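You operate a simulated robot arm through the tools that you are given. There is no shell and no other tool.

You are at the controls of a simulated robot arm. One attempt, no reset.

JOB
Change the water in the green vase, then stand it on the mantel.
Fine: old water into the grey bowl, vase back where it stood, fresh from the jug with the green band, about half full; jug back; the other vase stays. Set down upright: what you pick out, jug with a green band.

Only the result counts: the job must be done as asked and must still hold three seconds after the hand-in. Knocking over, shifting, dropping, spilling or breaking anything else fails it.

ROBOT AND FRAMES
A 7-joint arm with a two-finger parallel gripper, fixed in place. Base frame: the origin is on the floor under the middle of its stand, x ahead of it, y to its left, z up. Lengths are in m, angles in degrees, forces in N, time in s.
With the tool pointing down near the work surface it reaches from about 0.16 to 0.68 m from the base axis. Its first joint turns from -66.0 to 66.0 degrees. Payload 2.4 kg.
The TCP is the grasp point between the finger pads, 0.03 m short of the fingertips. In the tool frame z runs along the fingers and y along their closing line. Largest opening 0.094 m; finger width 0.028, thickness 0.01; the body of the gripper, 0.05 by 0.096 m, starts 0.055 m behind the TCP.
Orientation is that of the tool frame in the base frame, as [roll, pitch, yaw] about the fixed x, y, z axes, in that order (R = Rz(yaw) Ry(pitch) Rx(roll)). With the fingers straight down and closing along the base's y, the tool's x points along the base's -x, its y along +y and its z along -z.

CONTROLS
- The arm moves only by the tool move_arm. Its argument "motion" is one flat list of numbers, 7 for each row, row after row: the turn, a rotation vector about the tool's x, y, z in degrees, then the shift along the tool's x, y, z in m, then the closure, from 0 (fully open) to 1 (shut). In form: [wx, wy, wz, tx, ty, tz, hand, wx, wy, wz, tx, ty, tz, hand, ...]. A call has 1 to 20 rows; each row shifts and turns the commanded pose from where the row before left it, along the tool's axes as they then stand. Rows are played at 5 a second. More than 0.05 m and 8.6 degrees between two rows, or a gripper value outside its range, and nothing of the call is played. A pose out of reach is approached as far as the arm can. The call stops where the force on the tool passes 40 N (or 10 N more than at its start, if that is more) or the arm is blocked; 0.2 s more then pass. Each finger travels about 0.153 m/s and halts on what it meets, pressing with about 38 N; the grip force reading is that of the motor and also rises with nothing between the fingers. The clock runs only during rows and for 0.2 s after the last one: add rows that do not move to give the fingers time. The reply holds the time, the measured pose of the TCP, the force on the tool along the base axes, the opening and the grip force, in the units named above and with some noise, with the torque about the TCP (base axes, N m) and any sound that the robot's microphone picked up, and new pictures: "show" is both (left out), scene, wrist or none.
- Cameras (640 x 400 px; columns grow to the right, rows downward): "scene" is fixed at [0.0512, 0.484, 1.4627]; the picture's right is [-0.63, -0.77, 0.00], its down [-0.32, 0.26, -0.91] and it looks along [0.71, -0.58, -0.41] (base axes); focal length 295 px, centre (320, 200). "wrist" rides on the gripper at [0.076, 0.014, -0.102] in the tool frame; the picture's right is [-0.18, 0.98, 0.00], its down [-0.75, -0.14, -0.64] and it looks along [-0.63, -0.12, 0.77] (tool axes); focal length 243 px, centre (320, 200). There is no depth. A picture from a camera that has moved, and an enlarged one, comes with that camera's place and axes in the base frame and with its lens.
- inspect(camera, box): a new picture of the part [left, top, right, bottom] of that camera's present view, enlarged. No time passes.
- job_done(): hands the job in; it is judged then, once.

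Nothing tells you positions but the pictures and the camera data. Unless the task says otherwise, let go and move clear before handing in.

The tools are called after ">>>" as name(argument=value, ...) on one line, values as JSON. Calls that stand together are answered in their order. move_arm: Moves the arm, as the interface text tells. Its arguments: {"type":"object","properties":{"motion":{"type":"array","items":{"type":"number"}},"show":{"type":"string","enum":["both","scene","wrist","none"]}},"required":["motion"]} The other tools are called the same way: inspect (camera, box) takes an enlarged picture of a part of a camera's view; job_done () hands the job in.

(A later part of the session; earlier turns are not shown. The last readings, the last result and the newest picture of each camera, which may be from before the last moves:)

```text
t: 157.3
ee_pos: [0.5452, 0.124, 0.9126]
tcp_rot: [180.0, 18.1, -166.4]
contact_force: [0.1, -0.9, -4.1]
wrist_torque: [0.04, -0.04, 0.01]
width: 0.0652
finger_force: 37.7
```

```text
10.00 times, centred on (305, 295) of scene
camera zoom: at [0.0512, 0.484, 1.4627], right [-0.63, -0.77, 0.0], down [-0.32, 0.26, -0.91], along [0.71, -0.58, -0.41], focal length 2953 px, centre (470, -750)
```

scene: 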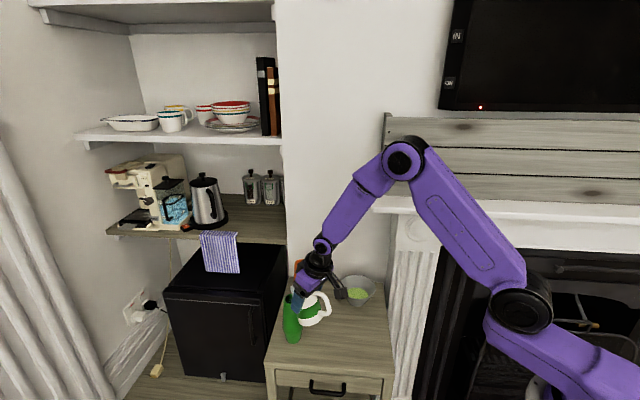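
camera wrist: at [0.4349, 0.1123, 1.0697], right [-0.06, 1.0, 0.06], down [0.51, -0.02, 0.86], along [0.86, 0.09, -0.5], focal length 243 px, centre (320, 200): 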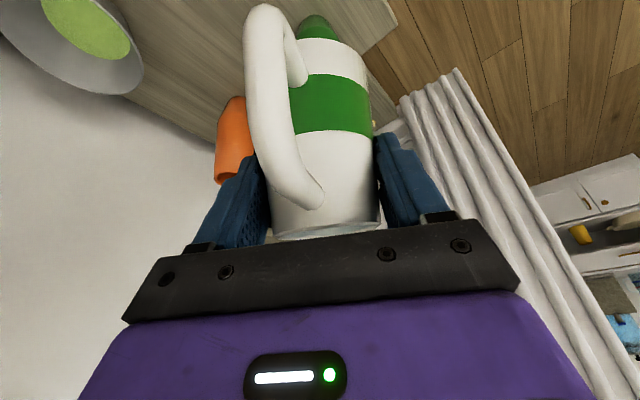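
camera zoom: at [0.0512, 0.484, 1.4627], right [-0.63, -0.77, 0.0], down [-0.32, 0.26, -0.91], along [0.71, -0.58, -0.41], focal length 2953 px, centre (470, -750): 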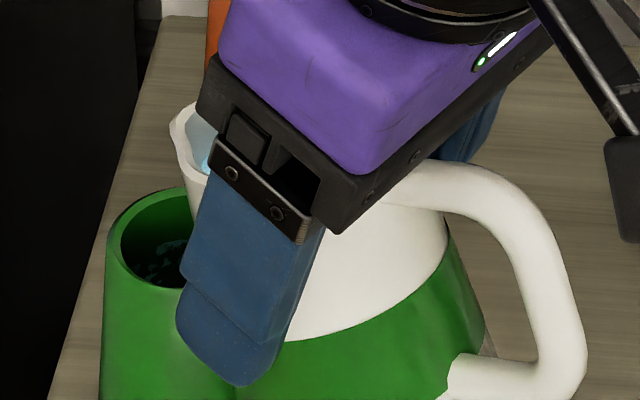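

I'll check with the wrist camera whether the jug has shifted in the grip since I picked it up.

>>> inspect(camera="wrist", box=[160, 0, 480, 260])

>>> inspect(camera="wrist", box=[0, 0, 640, 400])

```text
1.54 times, centred on (320, 130) of wrist
camera zoom: at [0.4408, 0.1133, 0.9857], right [-0.06, 1.0, 0.06], down [0.54, -0.02, 0.84], along [0.84, 0.08, -0.53], focal length 373 px, centre (320, 308)
```

zoom: 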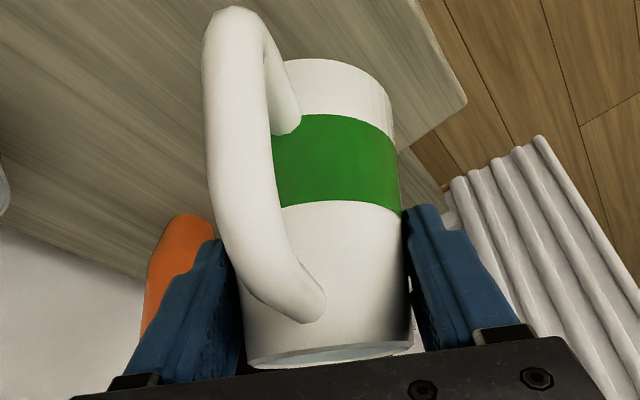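

```text
1.00 times, centred on (320, 200) of wrist (not enlarged: the box is as wide or as high as the picture)
camera zoom: at [0.4408, 0.1133, 0.9857], right [-0.06, 1.0, 0.06], down [0.54, -0.02, 0.84], along [0.84, 0.08, -0.53], focal length 243 px, centre (320, 200)
```

zoom: 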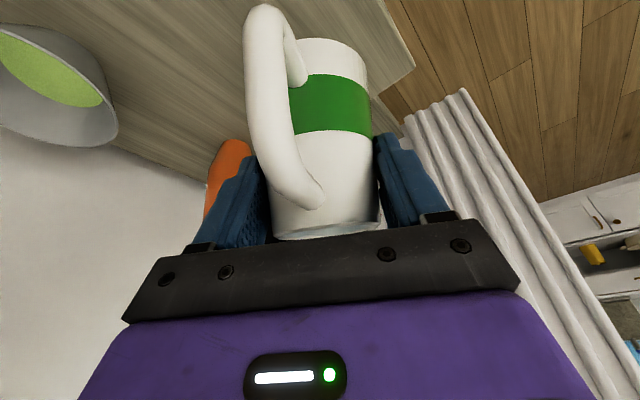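

The jug hasn't slipped; the image matches the one at grasp. The lip sits almost over the mouth's centre, so I'll tilt to 25° while backing off slightly, and watch for the first flow.

>>> move_arm(motion=[0, 2.5, 0, 0.0015, 0, -0.0015, 1, 0, 2.5, 0, 0.0015, 0, -0.0015, 1, 0, 0, 0, 0, 0, 0, 1, 0, 0, 0, 0, 0, 0, 1], show="none")

>>> inspect(camera="scene", box=[280, 270, 330, 320])

```text
t: 158.3
ee_pos: [0.5415, 0.1244, 0.9142]
tcp_rot: [-180.0, 13.1, -166.4]
contact_force: [-0.3, 0.0, -2.9]
wrist_torque: [0.02, -0.05, 0.0]
width: 0.0655
finger_force: 37.9
```

```text
8.00 times, centred on (305, 295) of scene
camera zoom: at [0.0512, 0.484, 1.4627], right [-0.63, -0.77, 0.0], down [-0.32, 0.26, -0.91], along [0.71, -0.58, -0.41], focal length 2363 px, centre (440, -560)
```

zoom: 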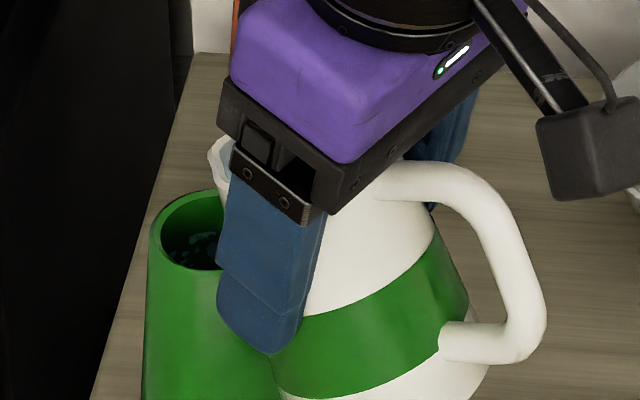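

No flow yet at 25°, and the aim is good. Stepping to 30°.

>>> move_arm(motion=[0, 2.5, 0, 0.0001, 0, -0.0013, 1, 0, 2.5, 0, 0.0001, 0, -0.0013, 1, 0, 0, 0, 0, 0, 0, 1], show="none")

>>> inspect(camera="scene", box=[280, 270, 330, 320])

```text
t: 159.1
ee_pos: [0.5388, 0.1225, 0.9157]
tcp_rot: [-179.9, 8.1, -166.4]
contact_force: [-0.3, -0.6, -2.9]
wrist_torque: [-0.03, -0.03, -0.02]
width: 0.0654
finger_force: 37.9
```

```text
8.00 times, centred on (305, 295) of scene
camera zoom: at [0.0512, 0.484, 1.4627], right [-0.63, -0.77, 0.0], down [-0.32, 0.26, -0.91], along [0.71, -0.58, -0.41], focal length 2363 px, centre (440, -560)
```

zoom: 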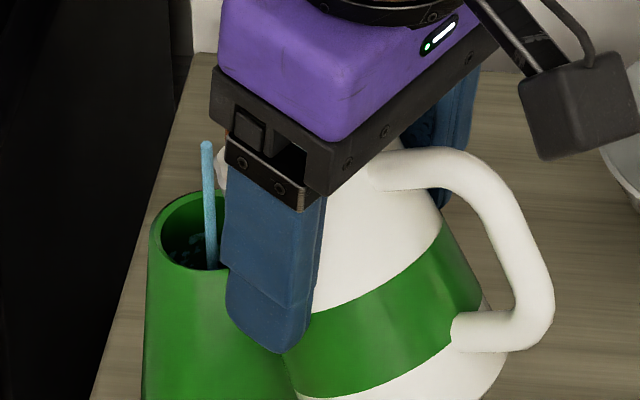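

Water has begun to flow at 30° and falls straight into the vase. I'll continue in small steps, keeping the lip in place.

>>> move_arm(motion=[0, 2.5, 0, -0.0015, 0, -0.0013, 1, 0, 2.5, 0, -0.0015, 0, -0.0013, 1, 0, 0, 0, 0, 0, 0, 1, 0, 0, 0, 0, 0, 0, 1], show="none")

>>> inspect(camera="scene", box=[280, 270, 330, 320])

```text
t: 160.1
ee_pos: [0.5422, 0.1224, 0.9192]
tcp_rot: [-180.0, 3.0, -166.4]
contact_force: [0.0, 0.3, -3.6]
wrist_torque: [0.04, -0.07, 0.01]
width: 0.0654
finger_force: 38.1
```

```text
8.00 times, centred on (305, 295) of scene
camera zoom: at [0.0512, 0.484, 1.4627], right [-0.63, -0.77, 0.0], down [-0.32, 0.26, -0.91], along [0.71, -0.58, -0.41], focal length 2363 px, centre (440, -560)
```

zoom: 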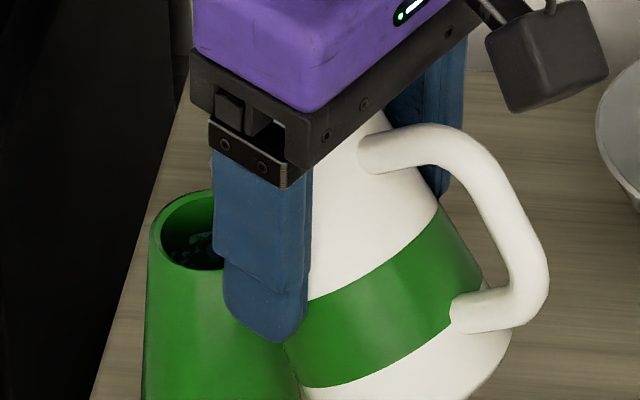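

At 35° the finger hides the stream, but the geometry keeps the lip about 6 mm short of the mouth's centre. I'll go on very slowly, half a degree per row.

>>> move_arm(motion=[0, 0.5, 0, -0.00012, 0.0001, -0.00027, 1, 0, 0.5, 0, -0.00012, 0.0001, -0.00027, 1, 0, 0.5, 0, -0.00012, 0.0001, -0.00027, 1, 0, 0.5, 0, -0.00012, 0.0001, -0.00027, 1, 0, 0.5, 0, -0.00012, 0.0001, -0.00027, 1, 0, 0.5, 0, -0.00012, 0.0001, -0.00027, 1, 0, 0.5, 0, -0.00012, 0.0001, -0.00027, 1, 0, 0.5, 0, -0.00012, 0.0001, -0.00027, 1, 0, 0.5, 0, -0.00012, 0.0001, -0.00027, 1, 0, 0.5, 0, -0.00012, 0.0001, -0.00027, 1], show="none")

>>> inspect(camera="scene", box=[270, 265, 330, 325])

>>> inspect(camera="wrist", box=[160, 0, 480, 260])

```text
t: 162.3
ee_pos: [0.5425, 0.1256, 0.9216]
tcp_rot: [-179.9, -2.0, -166.4]
contact_force: [-0.2, 0.4, -2.6]
wrist_torque: [0.03, -0.02, -0.03]
width: 0.0649
finger_force: 38.2
```

```text
6.67 times, centred on (300, 295) of scene
camera zoom: at [0.0512, 0.484, 1.4627], right [-0.63, -0.77, 0.0], down [-0.32, 0.26, -0.91], along [0.71, -0.58, -0.41], focal length 1969 px, centre (453, -433)
```

zoom: 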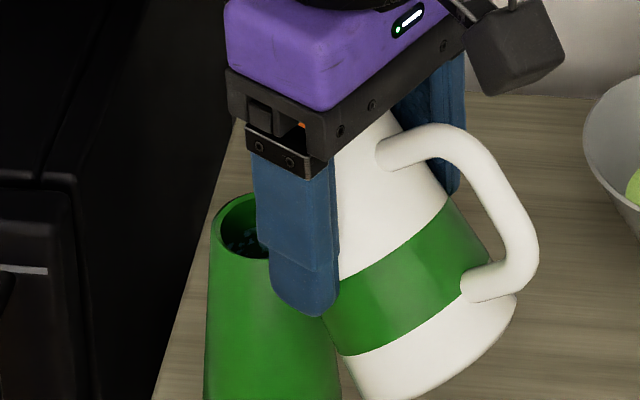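

```text
1.54 times, centred on (320, 130) of wrist
camera zoom: at [0.4695, 0.1218, 1.0266], right [-0.05, 1.0, -0.01], down [0.79, 0.04, 0.62], along [0.62, 0.03, -0.79], focal length 373 px, centre (320, 308)
```

zoom: 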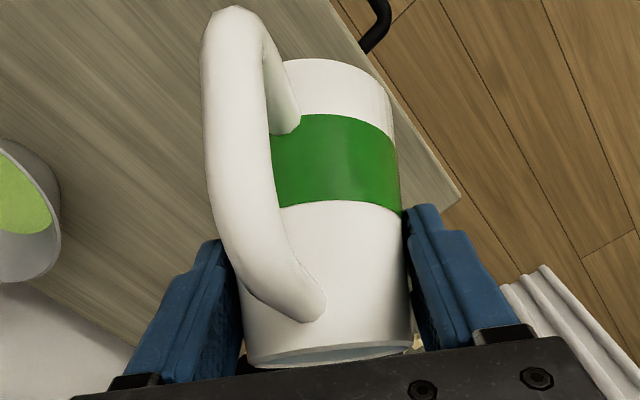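

No spill visible on the table. Continuing slowly to 45°.

>>> move_arm(motion=[0, 0.5, 0, -0.00015, 0, -0.00027, 1, 0, 0.5, 0, -0.00015, 0, -0.00027, 1, 0, 0.5, 0, -0.00015, 0, -0.00027, 1, 0, 0.5, 0, -0.00015, 0, -0.00027, 1, 0, 0.5, 0, -0.00015, 0, -0.00027, 1, 0, 0.5, 0, -0.00015, 0, -0.00027, 1, 0, 0.5, 0, -0.00015, 0, -0.00027, 1, 0, 0.5, 0, -0.00015, 0, -0.00027, 1, 0, 0.5, 0, -0.00015, 0, -0.00027, 1, 0, 0.5, 0, -0.00015, 0, -0.00027, 1], show="none")

>>> inspect(camera="scene", box=[270, 265, 330, 325])

```text
t: 164.5
ee_pos: [0.5443, 0.1254, 0.9248]
tcp_rot: [180.0, -6.9, -166.3]
contact_force: [-0.4, 0.0, -2.8]
wrist_torque: [0.06, -0.08, -0.03]
width: 0.0649
finger_force: 38.2
```

```text
6.67 times, centred on (300, 295) of scene
camera zoom: at [0.0512, 0.484, 1.4627], right [-0.63, -0.77, 0.0], down [-0.32, 0.26, -0.91], along [0.71, -0.58, -0.41], focal length 1969 px, centre (453, -433)
```

zoom: 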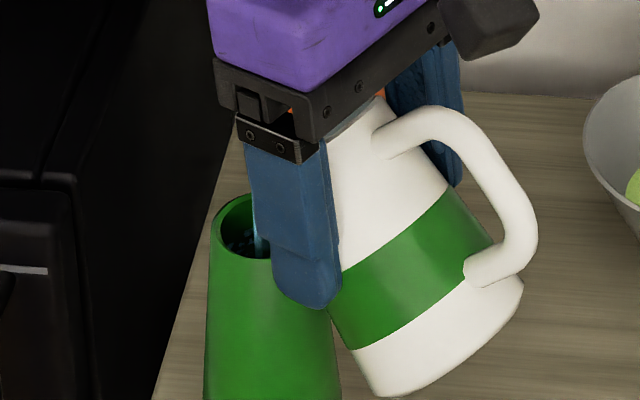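

The stream shows inside the mouth, centred. Continuing at a third of a degree per row toward 50°.

>>> move_arm(motion=[0, 0.33, 0, -0.00013, 0, -0.00025, 1, 0, 0.33, 0, -0.00013, 0, -0.00025, 1, 0, 0.33, 0, -0.00013, 0, -0.00025, 1, 0, 0.33, 0, -0.00013, 0, -0.00025, 1, 0, 0.33, 0, -0.00013, 0, -0.00025, 1, 0, 0.33, 0, -0.00013, 0, -0.00025, 1, 0, 0.33, 0, -0.00013, 0, -0.00025, 1, 0, 0.33, 0, -0.00013, 0, -0.00025, 1, 0, 0.33, 0, -0.00013, 0, -0.00025, 1, 0, 0.33, 0, -0.00013, 0, -0.00025, 1, 0, 0.33, 0, -0.00013, 0, -0.00025, 1, 0, 0.33, 0, -0.00013, 0, -0.00025, 1, 0, 0.33, 0, -0.00013, 0, -0.00025, 1, 0, 0.33, 0, -0.00013, 0, -0.00025, 1, 0, 0.33, 0, -0.00013, 0, -0.00025, 1], show="none")

>>> inspect(camera="scene", box=[270, 265, 330, 325])

>>> inspect(camera="wrist", box=[0, 0, 640, 400])

```text
t: 167.7
ee_pos: [0.5453, 0.1265, 0.9271]
tcp_rot: [-180.0, -11.9, -166.4]
contact_force: [-0.3, -0.1, -3.6]
wrist_torque: [-0.02, -0.06, 0.01]
width: 0.0651
finger_force: 37.3
```

```text
6.67 times, centred on (300, 295) of scene
camera zoom: at [0.0512, 0.484, 1.4627], right [-0.63, -0.77, 0.0], down [-0.32, 0.26, -0.91], along [0.71, -0.58, -0.41], focal length 1969 px, centre (453, -433)
```

zoom: 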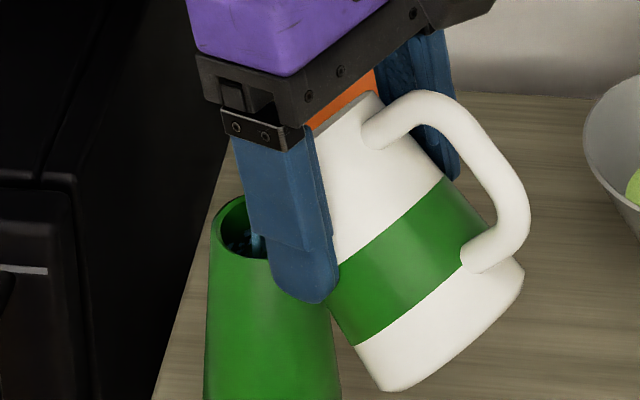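

```text
1.00 times, centred on (320, 200) of wrist (not enlarged: the box is as wide or as high as the picture)
camera zoom: at [0.4912, 0.127, 1.0431], right [-0.06, 1.0, -0.04], down [0.88, 0.07, 0.47], along [0.48, -0.01, -0.88], focal length 243 px, centre (320, 200)
```

zoom: 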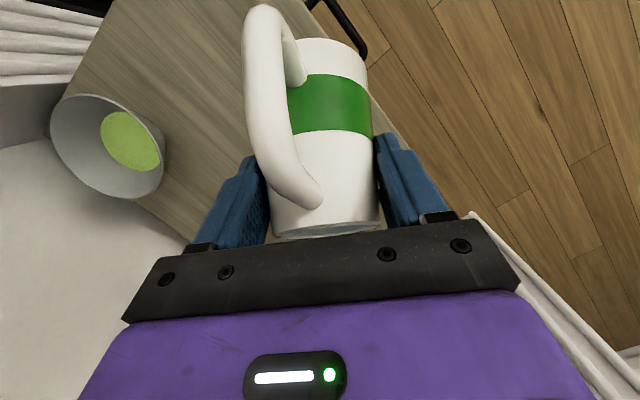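

The stream is still centred in the mouth. I estimate about 85–95 ml poured so far. Going slowly on to 55°.

>>> move_arm(motion=[0, 0.33, 0, -0.00025, 0, -0.00034, 1, 0, 0.33, 0, -0.00025, 0, -0.00034, 1, 0, 0.33, 0, -0.00025, 0, -0.00034, 1, 0, 0.33, 0, -0.00025, 0, -0.00034, 1, 0, 0.33, 0, -0.00025, 0, -0.00034, 1, 0, 0.33, 0, -0.00025, 0, -0.00034, 1, 0, 0.33, 0, -0.00025, 0, -0.00034, 1, 0, 0.33, 0, -0.00025, 0, -0.00034, 1, 0, 0.33, 0, -0.00025, 0, -0.00034, 1, 0, 0.33, 0, -0.00025, 0, -0.00034, 1, 0, 0.33, 0, -0.00025, 0, -0.00034, 1, 0, 0.33, 0, -0.00025, 0, -0.00034, 1, 0, 0.33, 0, -0.00025, 0, -0.00034, 1, 0, 0.33, 0, -0.00025, 0, -0.00034, 1, 0, 0.33, 0, -0.00025, 0, -0.00034, 1], show="none")

>>> inspect(camera="scene", box=[270, 265, 330, 325])

>>> inspect(camera="wrist", box=[0, 0, 640, 400])

```text
t: 170.9
ee_pos: [0.5495, 0.1269, 0.9297]
tcp_rot: [179.9, -16.9, -166.4]
contact_force: [0.0, 0.0, -2.2]
wrist_torque: [0.03, -0.06, -0.03]
width: 0.0653
finger_force: 38.1
```

```text
6.67 times, centred on (300, 295) of scene
camera zoom: at [0.0512, 0.484, 1.4627], right [-0.63, -0.77, 0.0], down [-0.32, 0.26, -0.91], along [0.71, -0.58, -0.41], focal length 1969 px, centre (453, -433)
```

zoom: 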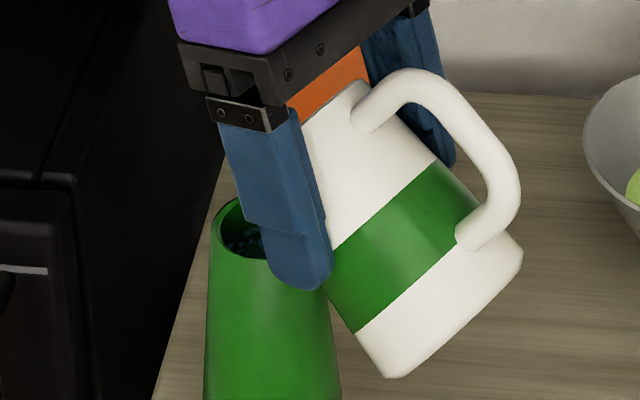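

```text
1.00 times, centred on (320, 200) of wrist (not enlarged: the box is as wide or as high as the picture)
camera zoom: at [0.505, 0.1299, 1.0513], right [-0.06, 1.0, -0.05], down [0.91, 0.08, 0.4], along [0.4, -0.02, -0.92], focal length 243 px, centre (320, 200)
```

zoom: 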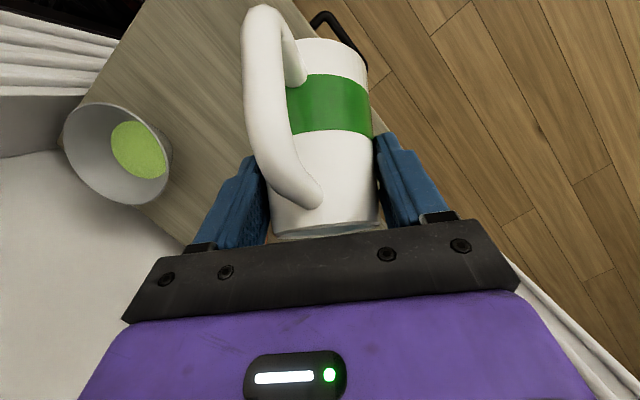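

At 55° now. I'll hold still and sample the weight several times to estimate how much has left the jug.

>>> move_arm(motion=[0, 0, 0, 0, 0, 0, 1], show="none")

>>> move_arm(motion=[0, 0, 0, 0, 0, 0, 1], show="none")

>>> move_arm(motion=[0, 0, 0, 0, 0, 0, 1], show="none")

>>> move_arm(motion=[0, 0, 0, 0, 0, 0, 1], show="none")

>>> move_arm(motion=[0, 0, 0, 0, 0, 0, 1], show="none")

>>> move_arm(motion=[0, 0, 0, 0, 0, 0, 1], show="none")

>>> inspect(camera="scene", box=[280, 275, 320, 315])

```text
t: 171.3
ee_pos: [0.5493, 0.1265, 0.9312]
tcp_rot: [-180.0, -16.8, -166.4]
contact_force: [0.0, -0.6, -2.2]
wrist_torque: [0.02, -0.08, 0.0]
width: 0.065
finger_force: 37.9
```

```text
t: 171.7
ee_pos: [0.5489, 0.127, 0.932]
tcp_rot: [-180.0, -16.8, -166.4]
contact_force: [-0.5, -0.7, -2.7]
wrist_torque: [0.03, -0.02, 0.01]
width: 0.0652
finger_force: 37.9
```

```text
t: 172.1
ee_pos: [0.5496, 0.1247, 0.931]
tcp_rot: [179.9, -16.7, -166.3]
contact_force: [0.0, -0.5, -2.9]
wrist_torque: [0.03, -0.05, 0.02]
width: 0.0648
finger_force: 38.4
```

```text
t: 172.5
ee_pos: [0.5495, 0.1278, 0.9312]
tcp_rot: [-180.0, -16.8, -166.5]
contact_force: [0.9, 0.5, -3.0]
wrist_torque: [0.01, -0.06, 0.0]
width: 0.0648
finger_force: 38.5
```

```text
t: 172.9
ee_pos: [0.5494, 0.1263, 0.9313]
tcp_rot: [180.0, -16.7, -166.5]
contact_force: [-0.3, 0.4, -2.4]
wrist_torque: [0.01, -0.09, 0.01]
width: 0.0649
finger_force: 37.7
```

```text
t: 173.3
ee_pos: [0.5483, 0.1258, 0.9318]
tcp_rot: [-179.9, -16.8, -166.4]
contact_force: [1.0, -0.4, -2.6]
wrist_torque: [0.01, -0.03, 0.0]
width: 0.0648
finger_force: 37.5
```

```text
10.00 times, centred on (300, 295) of scene
camera zoom: at [0.0512, 0.484, 1.4627], right [-0.63, -0.77, 0.0], down [-0.32, 0.26, -0.91], along [0.71, -0.58, -0.41], focal length 2953 px, centre (520, -750)
```

zoom: 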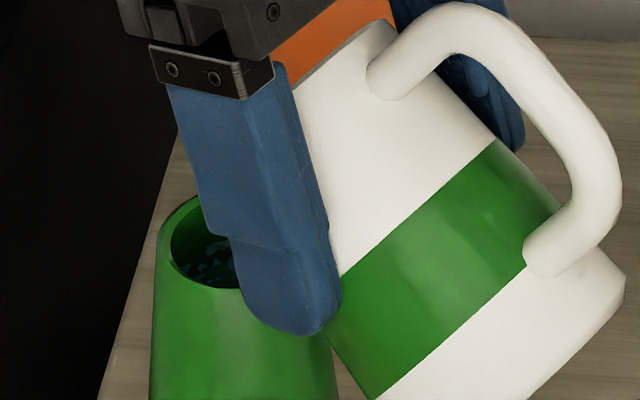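

The weight suggests roughly 95 ml poured. About half a vase needs near 130 ml, so I'll tilt 3° more and sample again.

>>> move_arm(motion=[0, 0.33, 0, -0.00025, 0, -0.0003, 1, 0, 0.33, 0, -0.00025, 0, -0.0003, 1, 0, 0.33, 0, -0.00025, 0, -0.0003, 1, 0, 0.33, 0, -0.00025, 0, -0.0003, 1, 0, 0.33, 0, -0.00025, 0, -0.0003, 1, 0, 0.33, 0, -0.00025, 0, -0.0003, 1, 0, 0.33, 0, -0.00025, 0, -0.0003, 1, 0, 0.33, 0, -0.00025, 0, -0.0003, 1, 0, 0.33, 0, -0.00025, 0, -0.0003, 1], show="none")

>>> inspect(camera="scene", box=[280, 275, 320, 315])

>>> move_arm(motion=[0, 0, 0, 0, 0, 0, 1, 0, 0, 0, 0, 0, 0, 1], show="none")

>>> move_arm(motion=[0, 0, 0, 0, 0, 0, 1, 0, 0, 0, 0, 0, 0, 1], show="none")

>>> move_arm(motion=[0, 0, 0, 0, 0, 0, 1, 0, 0, 0, 0, 0, 0, 1], show="none")

>>> move_arm(motion=[0, 0, 0, 0, 0, 0, 1, 0, 0, 0, 0, 0, 0, 1], show="none")

>>> move_arm(motion=[0, 0, 0, 0, 0, 0, 1, 0, 0, 0, 0, 0, 0, 1], show="none")

>>> move_arm(motion=[0, 0, 0, 0, 0, 0, 1, 0, 0, 0, 0, 0, 0, 1], show="none")

```text
t: 175.3
ee_pos: [0.5517, 0.1258, 0.9333]
tcp_rot: [179.9, -19.9, -166.3]
contact_force: [-0.1, 0.3, -2.2]
wrist_torque: [-0.02, -0.08, -0.03]
width: 0.0651
finger_force: 38.6
```

```text
10.00 times, centred on (300, 295) of scene
camera zoom: at [0.0512, 0.484, 1.4627], right [-0.63, -0.77, 0.0], down [-0.32, 0.26, -0.91], along [0.71, -0.58, -0.41], focal length 2953 px, centre (520, -750)
```

zoom: 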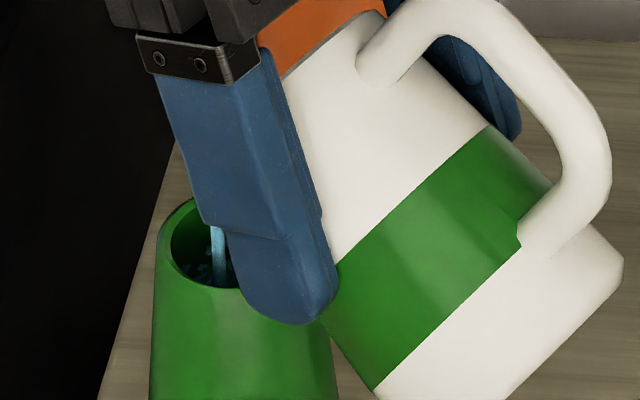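

```text
t: 175.9
ee_pos: [0.5523, 0.1256, 0.9338]
tcp_rot: [180.0, -19.8, -166.3]
contact_force: [-0.3, -0.4, -2.4]
wrist_torque: [0.01, -0.04, 0.0]
width: 0.0649
finger_force: 38.6
```

```text
t: 176.5
ee_pos: [0.5541, 0.1265, 0.9342]
tcp_rot: [180.0, -19.8, -166.3]
contact_force: [-0.5, 0.1, -2.0]
wrist_torque: [0.05, -0.05, -0.01]
width: 0.0648
finger_force: 38.6
```

```text
t: 177.1
ee_pos: [0.5525, 0.1273, 0.9336]
tcp_rot: [-180.0, -19.9, -166.4]
contact_force: [-0.6, -0.3, -2.3]
wrist_torque: [0.04, -0.07, 0.01]
width: 0.0649
finger_force: 38.5
```

```text
t: 177.7
ee_pos: [0.5522, 0.1258, 0.9319]
tcp_rot: [-179.9, -19.6, -166.2]
contact_force: [0.6, -0.1, -2.9]
wrist_torque: [-0.01, -0.05, 0.04]
width: 0.065
finger_force: 38.4
```

```text
t: 178.3
ee_pos: [0.5527, 0.1257, 0.9332]
tcp_rot: [180.0, -19.8, -166.3]
contact_force: [-0.1, -0.2, -2.3]
wrist_torque: [0.02, -0.06, -0.02]
width: 0.0651
finger_force: 38.2
```

```text
t: 178.9
ee_pos: [0.5526, 0.1278, 0.9338]
tcp_rot: [-180.0, -19.8, -166.3]
contact_force: [-0.1, 0.3, -3.4]
wrist_torque: [0.02, -0.07, 0.0]
width: 0.0651
finger_force: 38.0
```

The stream lands in the mouth, just past centre. I estimate 100–120 ml now. I'll add 3° more and hold.

>>> move_arm(motion=[0, 0.33, 0, -8e-05, 0, -0.00025, 1, 0, 0.33, 0, -8e-05, 0, -0.00025, 1, 0, 0.33, 0, -8e-05, 0, -0.00025, 1, 0, 0.33, 0, -8e-05, 0, -0.00025, 1, 0, 0.33, 0, -8e-05, 0, -0.00025, 1, 0, 0.33, 0, -8e-05, 0, -0.00025, 1, 0, 0.33, 0, -8e-05, 0, -0.00025, 1, 0, 0.33, 0, -8e-05, 0, -0.00025, 1, 0, 0.33, 0, -8e-05, 0, -0.00025, 1], show="none")

>>> inspect(camera="scene", box=[280, 275, 320, 315])

>>> move_arm(motion=[0, 0, 0, 0, 0, 0, 1, 0, 0, 0, 0, 0, 0, 1, 0, 0, 0, 0, 0, 0, 1, 0, 0, 0, 0, 0, 0, 1], show="none")

>>> move_arm(motion=[0, 0, 0, 0, 0, 0, 1], show="none")

>>> move_arm(motion=[0, 0, 0, 0, 0, 0, 1], show="none")

>>> move_arm(motion=[0, 0, 0, 0, 0, 0, 1], show="none")

>>> inspect(camera="scene", box=[280, 275, 320, 315])

```text
t: 180.9
ee_pos: [0.5535, 0.1276, 0.9352]
tcp_rot: [180.0, -22.7, -166.4]
contact_force: [0.3, -0.1, -2.3]
wrist_torque: [0.04, -0.09, 0.0]
width: 0.0652
finger_force: 37.8
```

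```text
10.00 times, centred on (300, 295) of scene
camera zoom: at [0.0512, 0.484, 1.4627], right [-0.63, -0.77, 0.0], down [-0.32, 0.26, -0.91], along [0.71, -0.58, -0.41], focal length 2953 px, centre (520, -750)
```

zoom: 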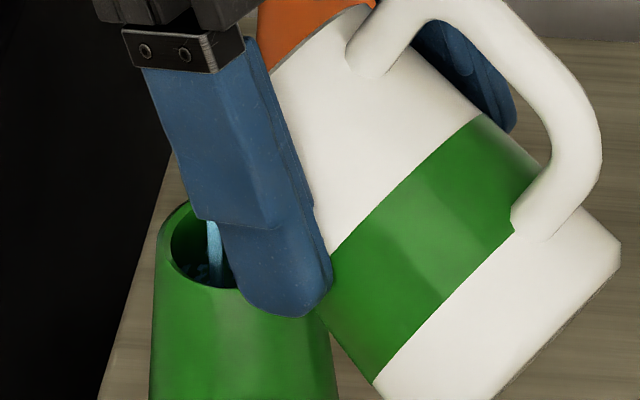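

```text
t: 181.9
ee_pos: [0.5552, 0.1286, 0.9358]
tcp_rot: [-180.0, -22.7, -166.2]
contact_force: [-0.4, -0.2, -1.9]
wrist_torque: [0.03, -0.07, 0.02]
width: 0.0648
finger_force: 38.7
```

```text
t: 182.3
ee_pos: [0.555, 0.1271, 0.9352]
tcp_rot: [180.0, -22.7, -166.3]
contact_force: [-0.5, 0.5, -2.1]
wrist_torque: [0.02, -0.08, -0.01]
width: 0.0649
finger_force: 38.2
```

```text
t: 182.7
ee_pos: [0.554, 0.1276, 0.9341]
tcp_rot: [180.0, -22.7, -166.3]
contact_force: [0.2, -0.2, -1.9]
wrist_torque: [0.02, -0.08, 0.03]
width: 0.0647
finger_force: 38.5
```

```text
t: 183.1
ee_pos: [0.5532, 0.1265, 0.9347]
tcp_rot: [-180.0, -22.7, -166.4]
contact_force: [0.1, 0.3, -2.1]
wrist_torque: [0.02, -0.04, 0.01]
width: 0.0647
finger_force: 38.0
```

```text
10.00 times, centred on (300, 295) of scene
camera zoom: at [0.0512, 0.484, 1.4627], right [-0.63, -0.77, 0.0], down [-0.32, 0.26, -0.91], along [0.71, -0.58, -0.41], focal length 2953 px, centre (520, -750)
```

zoom: 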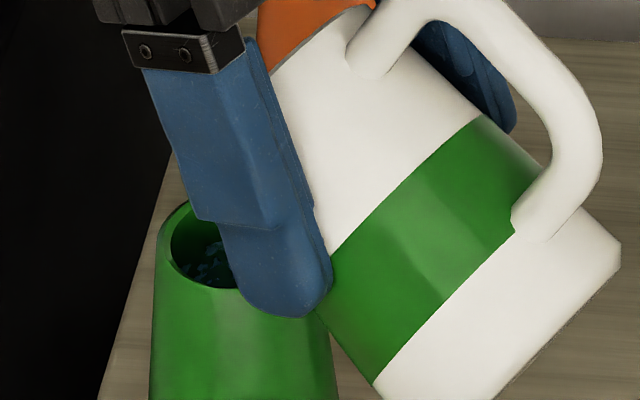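

The stream has stopped; by weight and by tilt I estimate about 130 ml, close to half the vase. I'll tip back a little, raise the jug clear, then bring it upright.

>>> move_arm(motion=[0, -2, 0, 0.0031, 0, -0.0074, 1, 0, -2, 0, 0.0054, 0, -0.0139, 1, 0, -2, 0, 0.007, 0, -0.0187, 1, 0, 0, 0, 0.0085, 0, -0.0285, 1, 0, 0, 0, 0.0085, 0, -0.0285, 1, 0, -6, 0, 0, 0, 0, 1, 0, -6, 0, 0, 0, 0, 1, 0, -6, 0, 0, 0, 0, 1, 0, -6, 0, 0, 0, 0, 1, 0, -6, 0, 0, 0, 0, 1, 0, -6, 0, 0, 0, 0, 1, 0, -6, 0, 0, 0, 0, 1, 0, -6, 0, 0, 0, 0, 1, 0, -6, 0, 0, 0, 0, 1, 0, 0, 0, 0, 0, 0, 1], show="both")

>>> inspect(camera="scene", box=[260, 220, 370, 350])

```text
t: 186.3
ee_pos: [0.5543, 0.1266, 1.0361]
tcp_rot: [179.9, 37.4, -166.4]
contact_force: [0.2, 1.0, -2.3]
wrist_torque: [0.0, -0.03, -0.01]
width: 0.0646
finger_force: 38.0
camera wrist: at [0.4314, 0.1116, 1.0711], right [-0.09, 0.99, 0.11], down [0.24, -0.09, 0.97], along [0.97, 0.11, -0.23], focal length 243 px, centre (320, 200)
```

scene: 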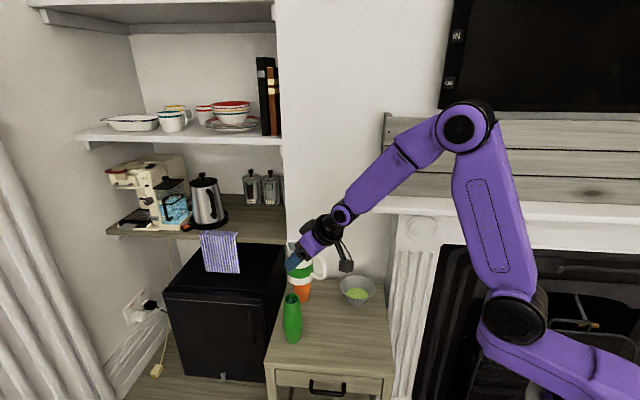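
wrist: 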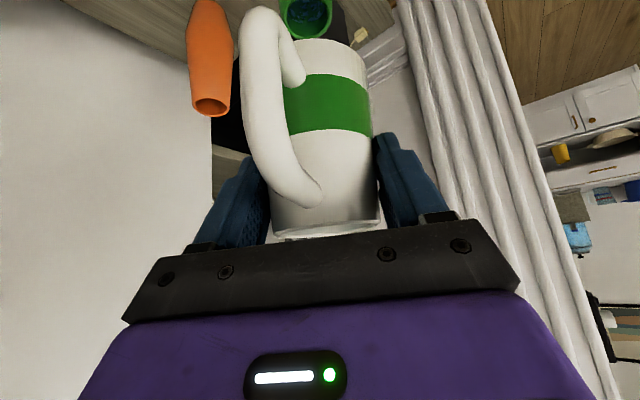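

```text
3.08 times, centred on (315, 285) of scene
camera zoom: at [0.0512, 0.484, 1.4627], right [-0.63, -0.77, 0.0], down [-0.32, 0.26, -0.91], along [0.71, -0.58, -0.41], focal length 909 px, centre (335, -62)
```

zoom: 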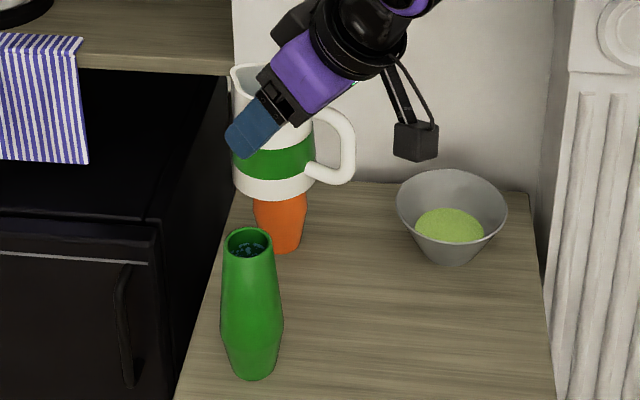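

The jug is upright, the table looks dry, and the vase mouth is visible at the top of the wrist view. I'll zoom in there.

>>> inspect(camera="wrist", box=[260, 0, 360, 60])

>>> inspect(camera="scene", box=[270, 280, 320, 350])

```text
6.40 times, centred on (310, 30) of wrist
camera zoom: at [0.4314, 0.1116, 1.0711], right [-0.09, 0.99, 0.11], down [0.24, -0.09, 0.97], along [0.97, 0.11, -0.23], focal length 1553 px, centre (384, 1288)
```

zoom: 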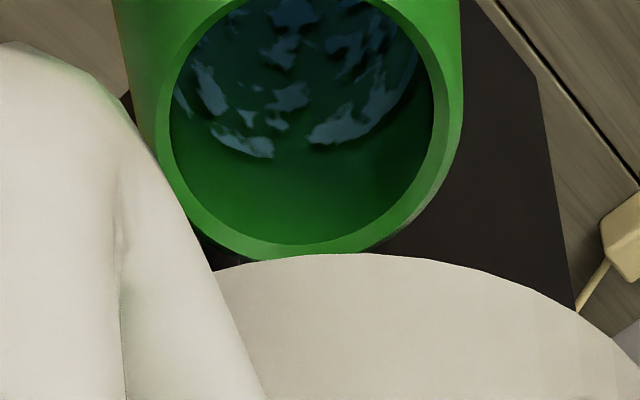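

```text
5.71 times, centred on (295, 315) of scene
camera zoom: at [0.0512, 0.484, 1.4627], right [-0.63, -0.77, 0.0], down [-0.32, 0.26, -0.91], along [0.71, -0.58, -0.41], focal length 1688 px, centre (463, -457)
```

zoom: 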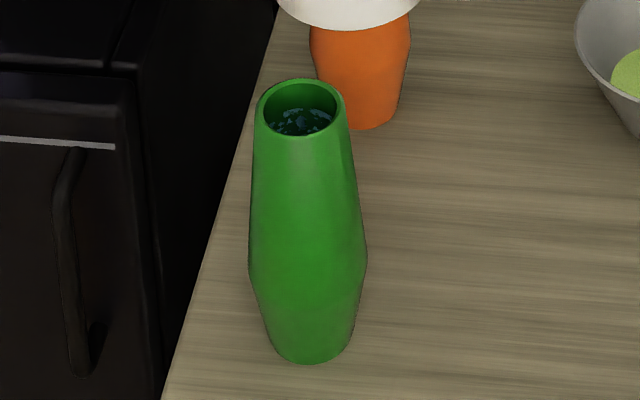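

I'll judge the level from above later. Now carrying the jug back toward its place.

>>> move_arm(motion=[0, -0.6, 0, 0.0239, -0.017, -0.0092, 1, 0, 0, 0, 0.0239, -0.017, -0.0092, 1, 0, 0, 0, 0.0239, -0.017, -0.0092, 1, 0, 0, 0, 0.0239, -0.017, -0.0092, 1, 0, 0, 0, 0.0239, -0.017, -0.0092, 1, 0, 0, 0, 0, 0, 0, 1, 3.69, 0, 4.73, 0, 0, 0, 1, 3.69, 0, 4.73, 0, 0, 0, 1, 3.69, 0, 4.73, 0, 0, 0, 1, 3.69, 0, 4.73, 0, 0, 0, 1, 3.69, 0, 4.73, 0, 0, 0, 1, 3.69, 0, 4.73, 0, 0, 0, 1, 3.69, 0, 4.73, 0, 0, 0, 1, 3.69, 0, 4.73, 0, 0, 0, 1, 3.69, 0, 4.73, 0, 0, 0, 1, 3.69, 0, 4.73, 0, 0, 0, 1, 0, 0, 0, 0, 0, 0, 1], show="both")

```text
t: 189.9
ee_pos: [0.4543, 0.0149, 1.0]
tcp_rot: [180.0, 37.9, 133.7]
contact_force: [0.4, 0.3, -2.5]
wrist_torque: [0.04, 0.01, 0.0]
width: 0.0647
finger_force: 38.2
camera wrist: at [0.3804, 0.114, 1.0337], right [0.81, 0.57, 0.11], down [0.04, -0.24, 0.97], along [0.58, -0.78, -0.22], focal length 243 px, centre (320, 200)
```

scene: 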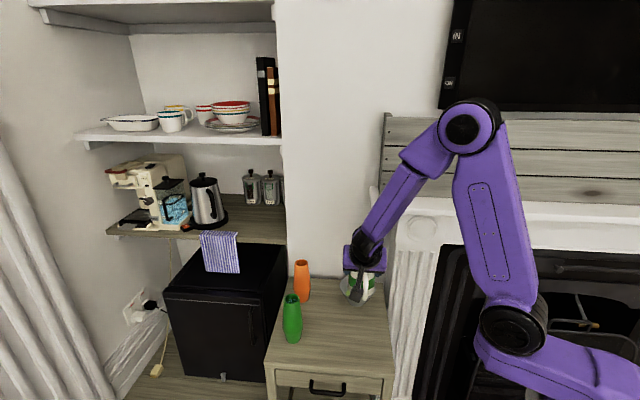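
wrist: 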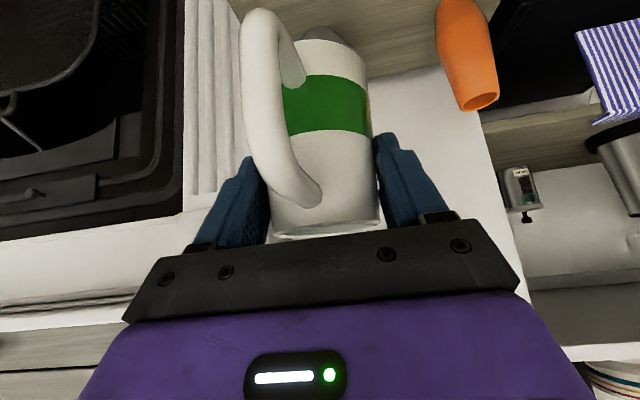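

Lowering the jug straight down toward its original spot.

>>> move_arm(motion=[0, 0, 0, 0.0192, 0, 0.0255, 1, 0, 0, 0, 0.0192, 0, 0.0255, 1, 0, 0, 0, 0.0192, 0, 0.0255, 1, 0, 0, 0, 0.0192, 0, 0.0255, 1, 0, 0, 0, 0.0192, 0, 0.0255, 1, 0, 0, 0, 0.0192, 0, 0.0255, 1, 0, 0, 0, 0, 0, 0, 1], show="wrist")

>>> inspect(camera="wrist", box=[160, 0, 480, 260])

```text
t: 191.5
ee_pos: [0.4574, 0.0141, 0.8094]
tcp_rot: [180.0, 38.0, 133.7]
contact_force: [-0.6, 0.9, -1.9]
wrist_torque: [0.01, 0.0, -0.01]
width: 0.0647
finger_force: 38.0
camera wrist: at [0.3832, 0.1129, 0.8429], right [0.81, 0.57, 0.11], down [0.04, -0.24, 0.97], along [0.58, -0.78, -0.22], focal length 243 px, centre (320, 200)
```

wrist: 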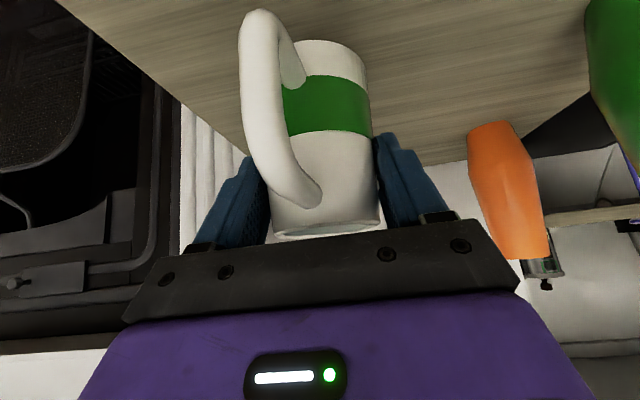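

```text
1.54 times, centred on (320, 130) of wrist
camera zoom: at [0.3832, 0.1129, 0.8429], right [0.81, 0.57, 0.11], down [0.04, -0.24, 0.97], along [0.58, -0.78, -0.22], focal length 373 px, centre (320, 308)
```

zoom: 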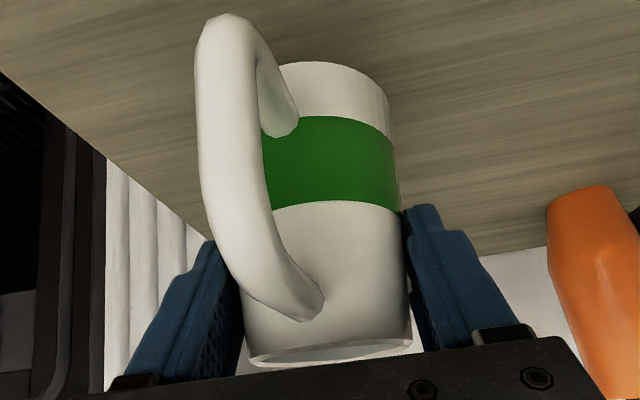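

The jug has slid a few millimetres down and turned slightly in the grip during the pour. I'll yaw 4° to bring the handle back, and lower in small steps.

>>> move_arm(motion=[2.46, 0, 3.16, 0, 0, 0, 1, 0, 0, 0, 0.0025, 0, 0.0032, 1, 0, 0, 0, 0.0012, 0, 0.0016, 1, 0, 0, 0, 0, 0, 0, 1], show="none")

>>> move_arm(motion=[0, 0, 0, 0.0012, 0, 0.0016, 1, 0, 0, 0, 0, 0, 0, 1], show="none")

>>> move_arm(motion=[0, 0, 0, 0.0012, 0, 0.0016, 1, 0, 0, 0, 0, 0, 0, 1], show="none")

```text
t: 192.5
ee_pos: [0.4569, 0.0123, 0.8032]
tcp_rot: [-179.9, 37.9, 129.6]
contact_force: [0.1, 0.0, -2.1]
wrist_torque: [-0.02, -0.02, 0.0]
width: 0.0648
finger_force: 38.2
```

```text
t: 193.1
ee_pos: [0.4567, 0.0135, 0.8001]
tcp_rot: [-180.0, 37.9, 129.6]
contact_force: [-0.6, 0.5, -2.3]
wrist_torque: [0.03, 0.0, -0.02]
width: 0.0644
finger_force: 37.7
```

```text
t: 193.7
ee_pos: [0.456, 0.0126, 0.7986]
tcp_rot: [-179.9, 37.8, 129.7]
contact_force: [0.1, 0.4, -1.7]
wrist_torque: [0.05, 0.01, 0.0]
width: 0.0645
finger_force: 38.4
```

Still free. Continuing in 1.5 mm steps.

>>> move_arm(motion=[0, 0, 0, 0.0009, 0, 0.0012, 1, 0, 0, 0, 0, 0, 0, 1], show="none")

>>> move_arm(motion=[0, 0, 0, 0.0009, 0, 0.0012, 1, 0, 0, 0, 0, 0, 0, 1], show="none")

>>> move_arm(motion=[0, 0, 0, 0.0009, 0, 0.0012, 1, 0, 0, 0, 0, 0, 0, 1], show="none")

```text
t: 194.3
ee_pos: [0.4567, 0.0119, 0.7956]
tcp_rot: [-179.9, 37.9, 129.7]
contact_force: [0.1, 0.1, -2.1]
wrist_torque: [0.0, -0.02, 0.01]
width: 0.0645
finger_force: 37.9
```

```text
t: 194.9
ee_pos: [0.4553, 0.0129, 0.7949]
tcp_rot: [-179.8, 37.9, 129.7]
contact_force: [0.9, 0.2, -2.8]
wrist_torque: [0.0, 0.02, -0.03]
width: 0.0648
finger_force: 37.6
```

```text
t: 195.5
ee_pos: [0.4559, 0.0131, 0.7938]
tcp_rot: [-180.0, 38.0, 129.7]
contact_force: [-3.5, -1.0, 12.8]
wrist_torque: [0.09, 0.45, 0.05]
width: 0.0647
finger_force: 37.7
```

Touchdown at z≈0.794. Opening the fingers gently.

>>> move_arm(motion=[0, 0, 0, 0, 0, 0, 0.28, 0, 0, 0, 0, 0, 0, 0.2, 0, 0, 0, 0, 0, 0, 0.1, 0, 0, 0, 0, 0, 0, 0, 0, 0, 0, 0, 0, 0, 0], show="wrist")

>>> inspect(camera="wrist", box=[160, 0, 480, 260])

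```text
t: 196.7
ee_pos: [0.4548, 0.0134, 0.7934]
tcp_rot: [-179.8, 37.9, 129.7]
contact_force: [-0.6, 1.2, -1.5]
wrist_torque: [0.01, 0.01, -0.03]
width: 0.094
finger_force: 0.1
camera wrist: at [0.3888, 0.1173, 0.8273], right [0.85, 0.52, 0.11], down [0.02, -0.24, 0.97], along [0.53, -0.82, -0.22], focal length 243 px, centre (320, 200)
```

wrist: 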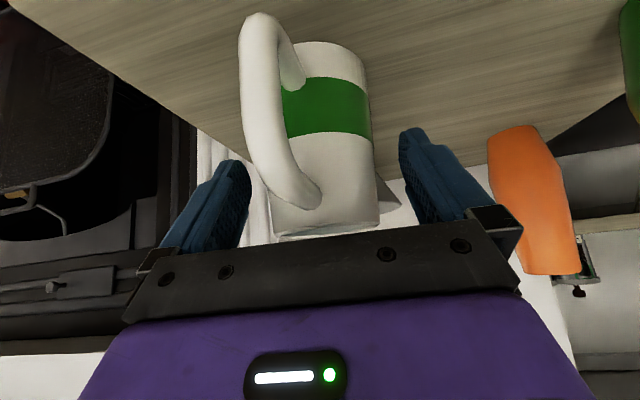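

```text
1.54 times, centred on (320, 130) of wrist
camera zoom: at [0.3888, 0.1173, 0.8273], right [0.85, 0.52, 0.11], down [0.02, -0.24, 0.97], along [0.53, -0.82, -0.22], focal length 373 px, centre (320, 308)
```

zoom: 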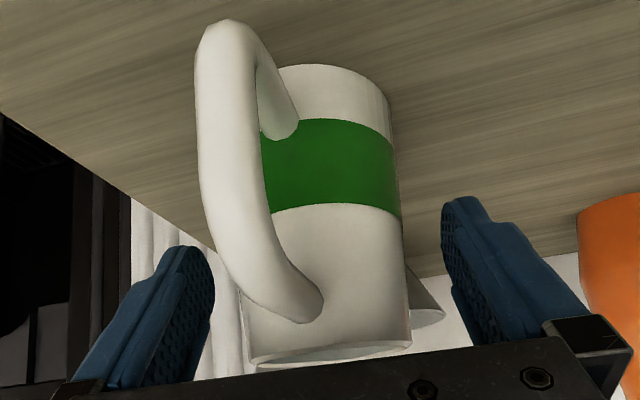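

Released cleanly. Backing out along the handle direction.

>>> move_arm(motion=[0, 0, 0, 0.0217, 0, -0.0169, 0, 0, 0, 0, 0.0217, 0, -0.0169, 0, 0, 0, 0, 0.0217, 0, -0.0169, 0, 0, 0, 0, 0.0217, 0, -0.0169, 0, 0, 0, 0, 0, 0, 0, 0], show="none")

>>> move_arm(motion=[0, 0, 0, -0.0185, 0, -0.0236, 0, 0, 0, 0, -0.0185, 0, -0.0236, 0, 0, 0, 0, -0.0185, 0, -0.0236, 0, 0, 0, 0, -0.0185, 0, -0.0236, 0, 0, 0, 0, -0.0185, 0, -0.0236, 0, 0, 0, 0, -0.0185, 0, -0.0236, 0], show="both")

>>> inspect(camera="scene", box=[320, 280, 410, 370])

```text
t: 197.9
ee_pos: [0.3858, 0.0971, 0.7935]
tcp_rot: [-179.9, 37.9, 129.7]
contact_force: [0.3, 0.5, 0.3]
wrist_torque: [0.01, 0.0, -0.01]
width: 0.0942
finger_force: 0.0
```

```text
t: 199.3
ee_pos: [0.3846, 0.0978, 0.9752]
tcp_rot: [-179.8, 37.9, 129.7]
contact_force: [0.1, 0.6, -0.8]
wrist_torque: [-0.02, -0.02, 0.02]
width: 0.0939
finger_force: 0.0
camera wrist: at [0.3179, 0.2018, 1.0098], right [0.85, 0.52, 0.11], down [0.02, -0.24, 0.97], along [0.53, -0.82, -0.22], focal length 243 px, centre (320, 200)
```

scene: 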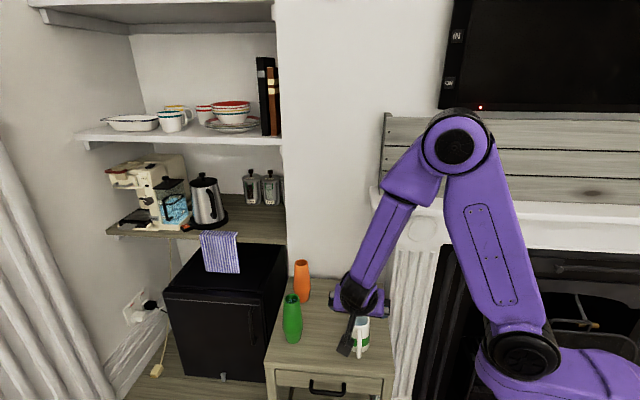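
wrist: 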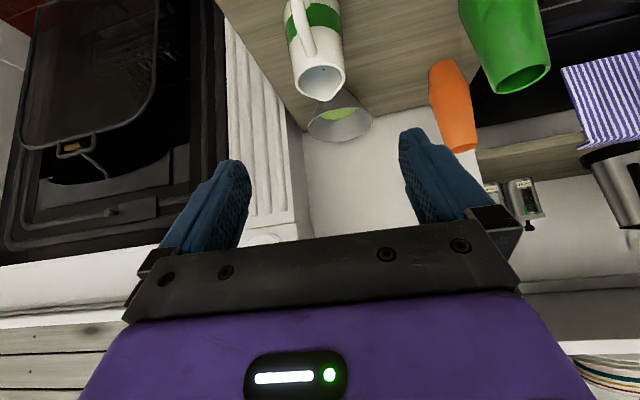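

```text
4.44 times, centred on (365, 325) of scene
camera zoom: at [0.0512, 0.484, 1.4627], right [-0.63, -0.77, 0.0], down [-0.32, 0.26, -0.91], along [0.71, -0.58, -0.41], focal length 1312 px, centre (120, -356)
```

zoom: 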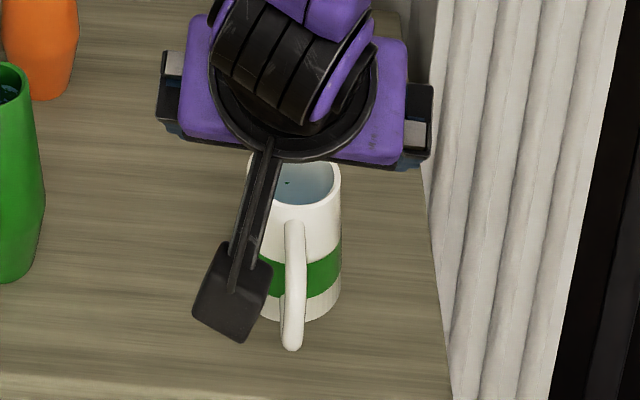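

The jug stands in place. Now I'll swing over the vase and look straight down into it to judge the water level.

>>> move_arm(motion=[-4.92, 0, -6.31, 0, 0, 0, 0, -4.92, 0, -6.31, 0, 0, 0, 0, -4.92, 0, -6.31, 0, 0, 0, 0, -4.92, 0, -6.31, 0, 0, 0, 0, -4.92, 0, -6.31, 0, 0, 0, 0, -4.92, 0, -6.31, 0, 0, 0, 0, -4.92, 0, -6.31, 0, 0, 0, 0, -4.92, 0, -6.31, 0, 0, 0, 0, 0, 0, 0, 0, 0, 0, 0], show="none")

>>> move_arm(motion=[0, 0, 0, -0.0345, 0, 0.0165, 0, 0, 0, 0, -0.0345, 0, 0.0165, 0, 0, 0, 0, -0.0345, 0, 0.0165, 0, 0, 0, 0, -0.0345, 0, 0.0165, 0, 0, 0, 0, -0.0345, 0, 0.0165, 0, 0, 8, 0, 0, 0, 0, 0, 0, 8, 0, 0, 0, 0, 0, 0, 8, 0, 0, 0, 0, 0, 0, 8, 0, 0, 0, 0, 0, 0, 8, 0, 0, 0, 0, 0, 0, 8, 0, 0, 0, 0, 0, 0, 8, 0, 0, 0, 0, 0, 0, 8, 0, 0, 0, 0, 0], show="both")

```text
t: 201.3
ee_pos: [0.3921, 0.097, 0.9742]
tcp_rot: [179.9, 37.9, -166.4]
contact_force: [-0.1, -0.8, -0.4]
wrist_torque: [0.04, 0.02, -0.03]
width: 0.0942
finger_force: 0.1
out of reach, approached as far as the arm can: row 5
```

```text
t: 204.1
ee_pos: [0.5763, 0.141, 1.0135]
tcp_rot: [179.9, -26.3, -166.2]
contact_force: [0.3, -0.1, 0.0]
wrist_torque: [0.01, -0.03, 0.01]
width: 0.0937
finger_force: 0.2
out of reach, approached as far as the arm can: row 6
camera wrist: at [0.5523, 0.1481, 1.1394], right [-0.07, 0.99, -0.08], down [0.97, 0.09, 0.24], along [0.25, -0.06, -0.97], focal length 243 px, centre (320, 200)
```

scene: 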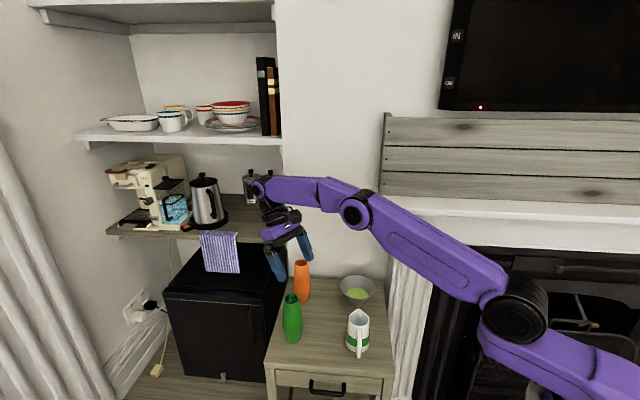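
wrist: 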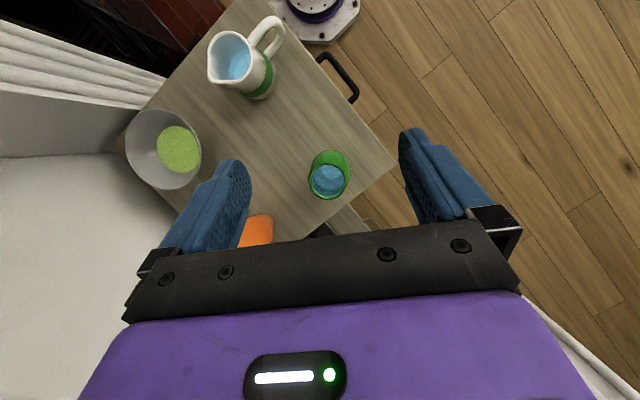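

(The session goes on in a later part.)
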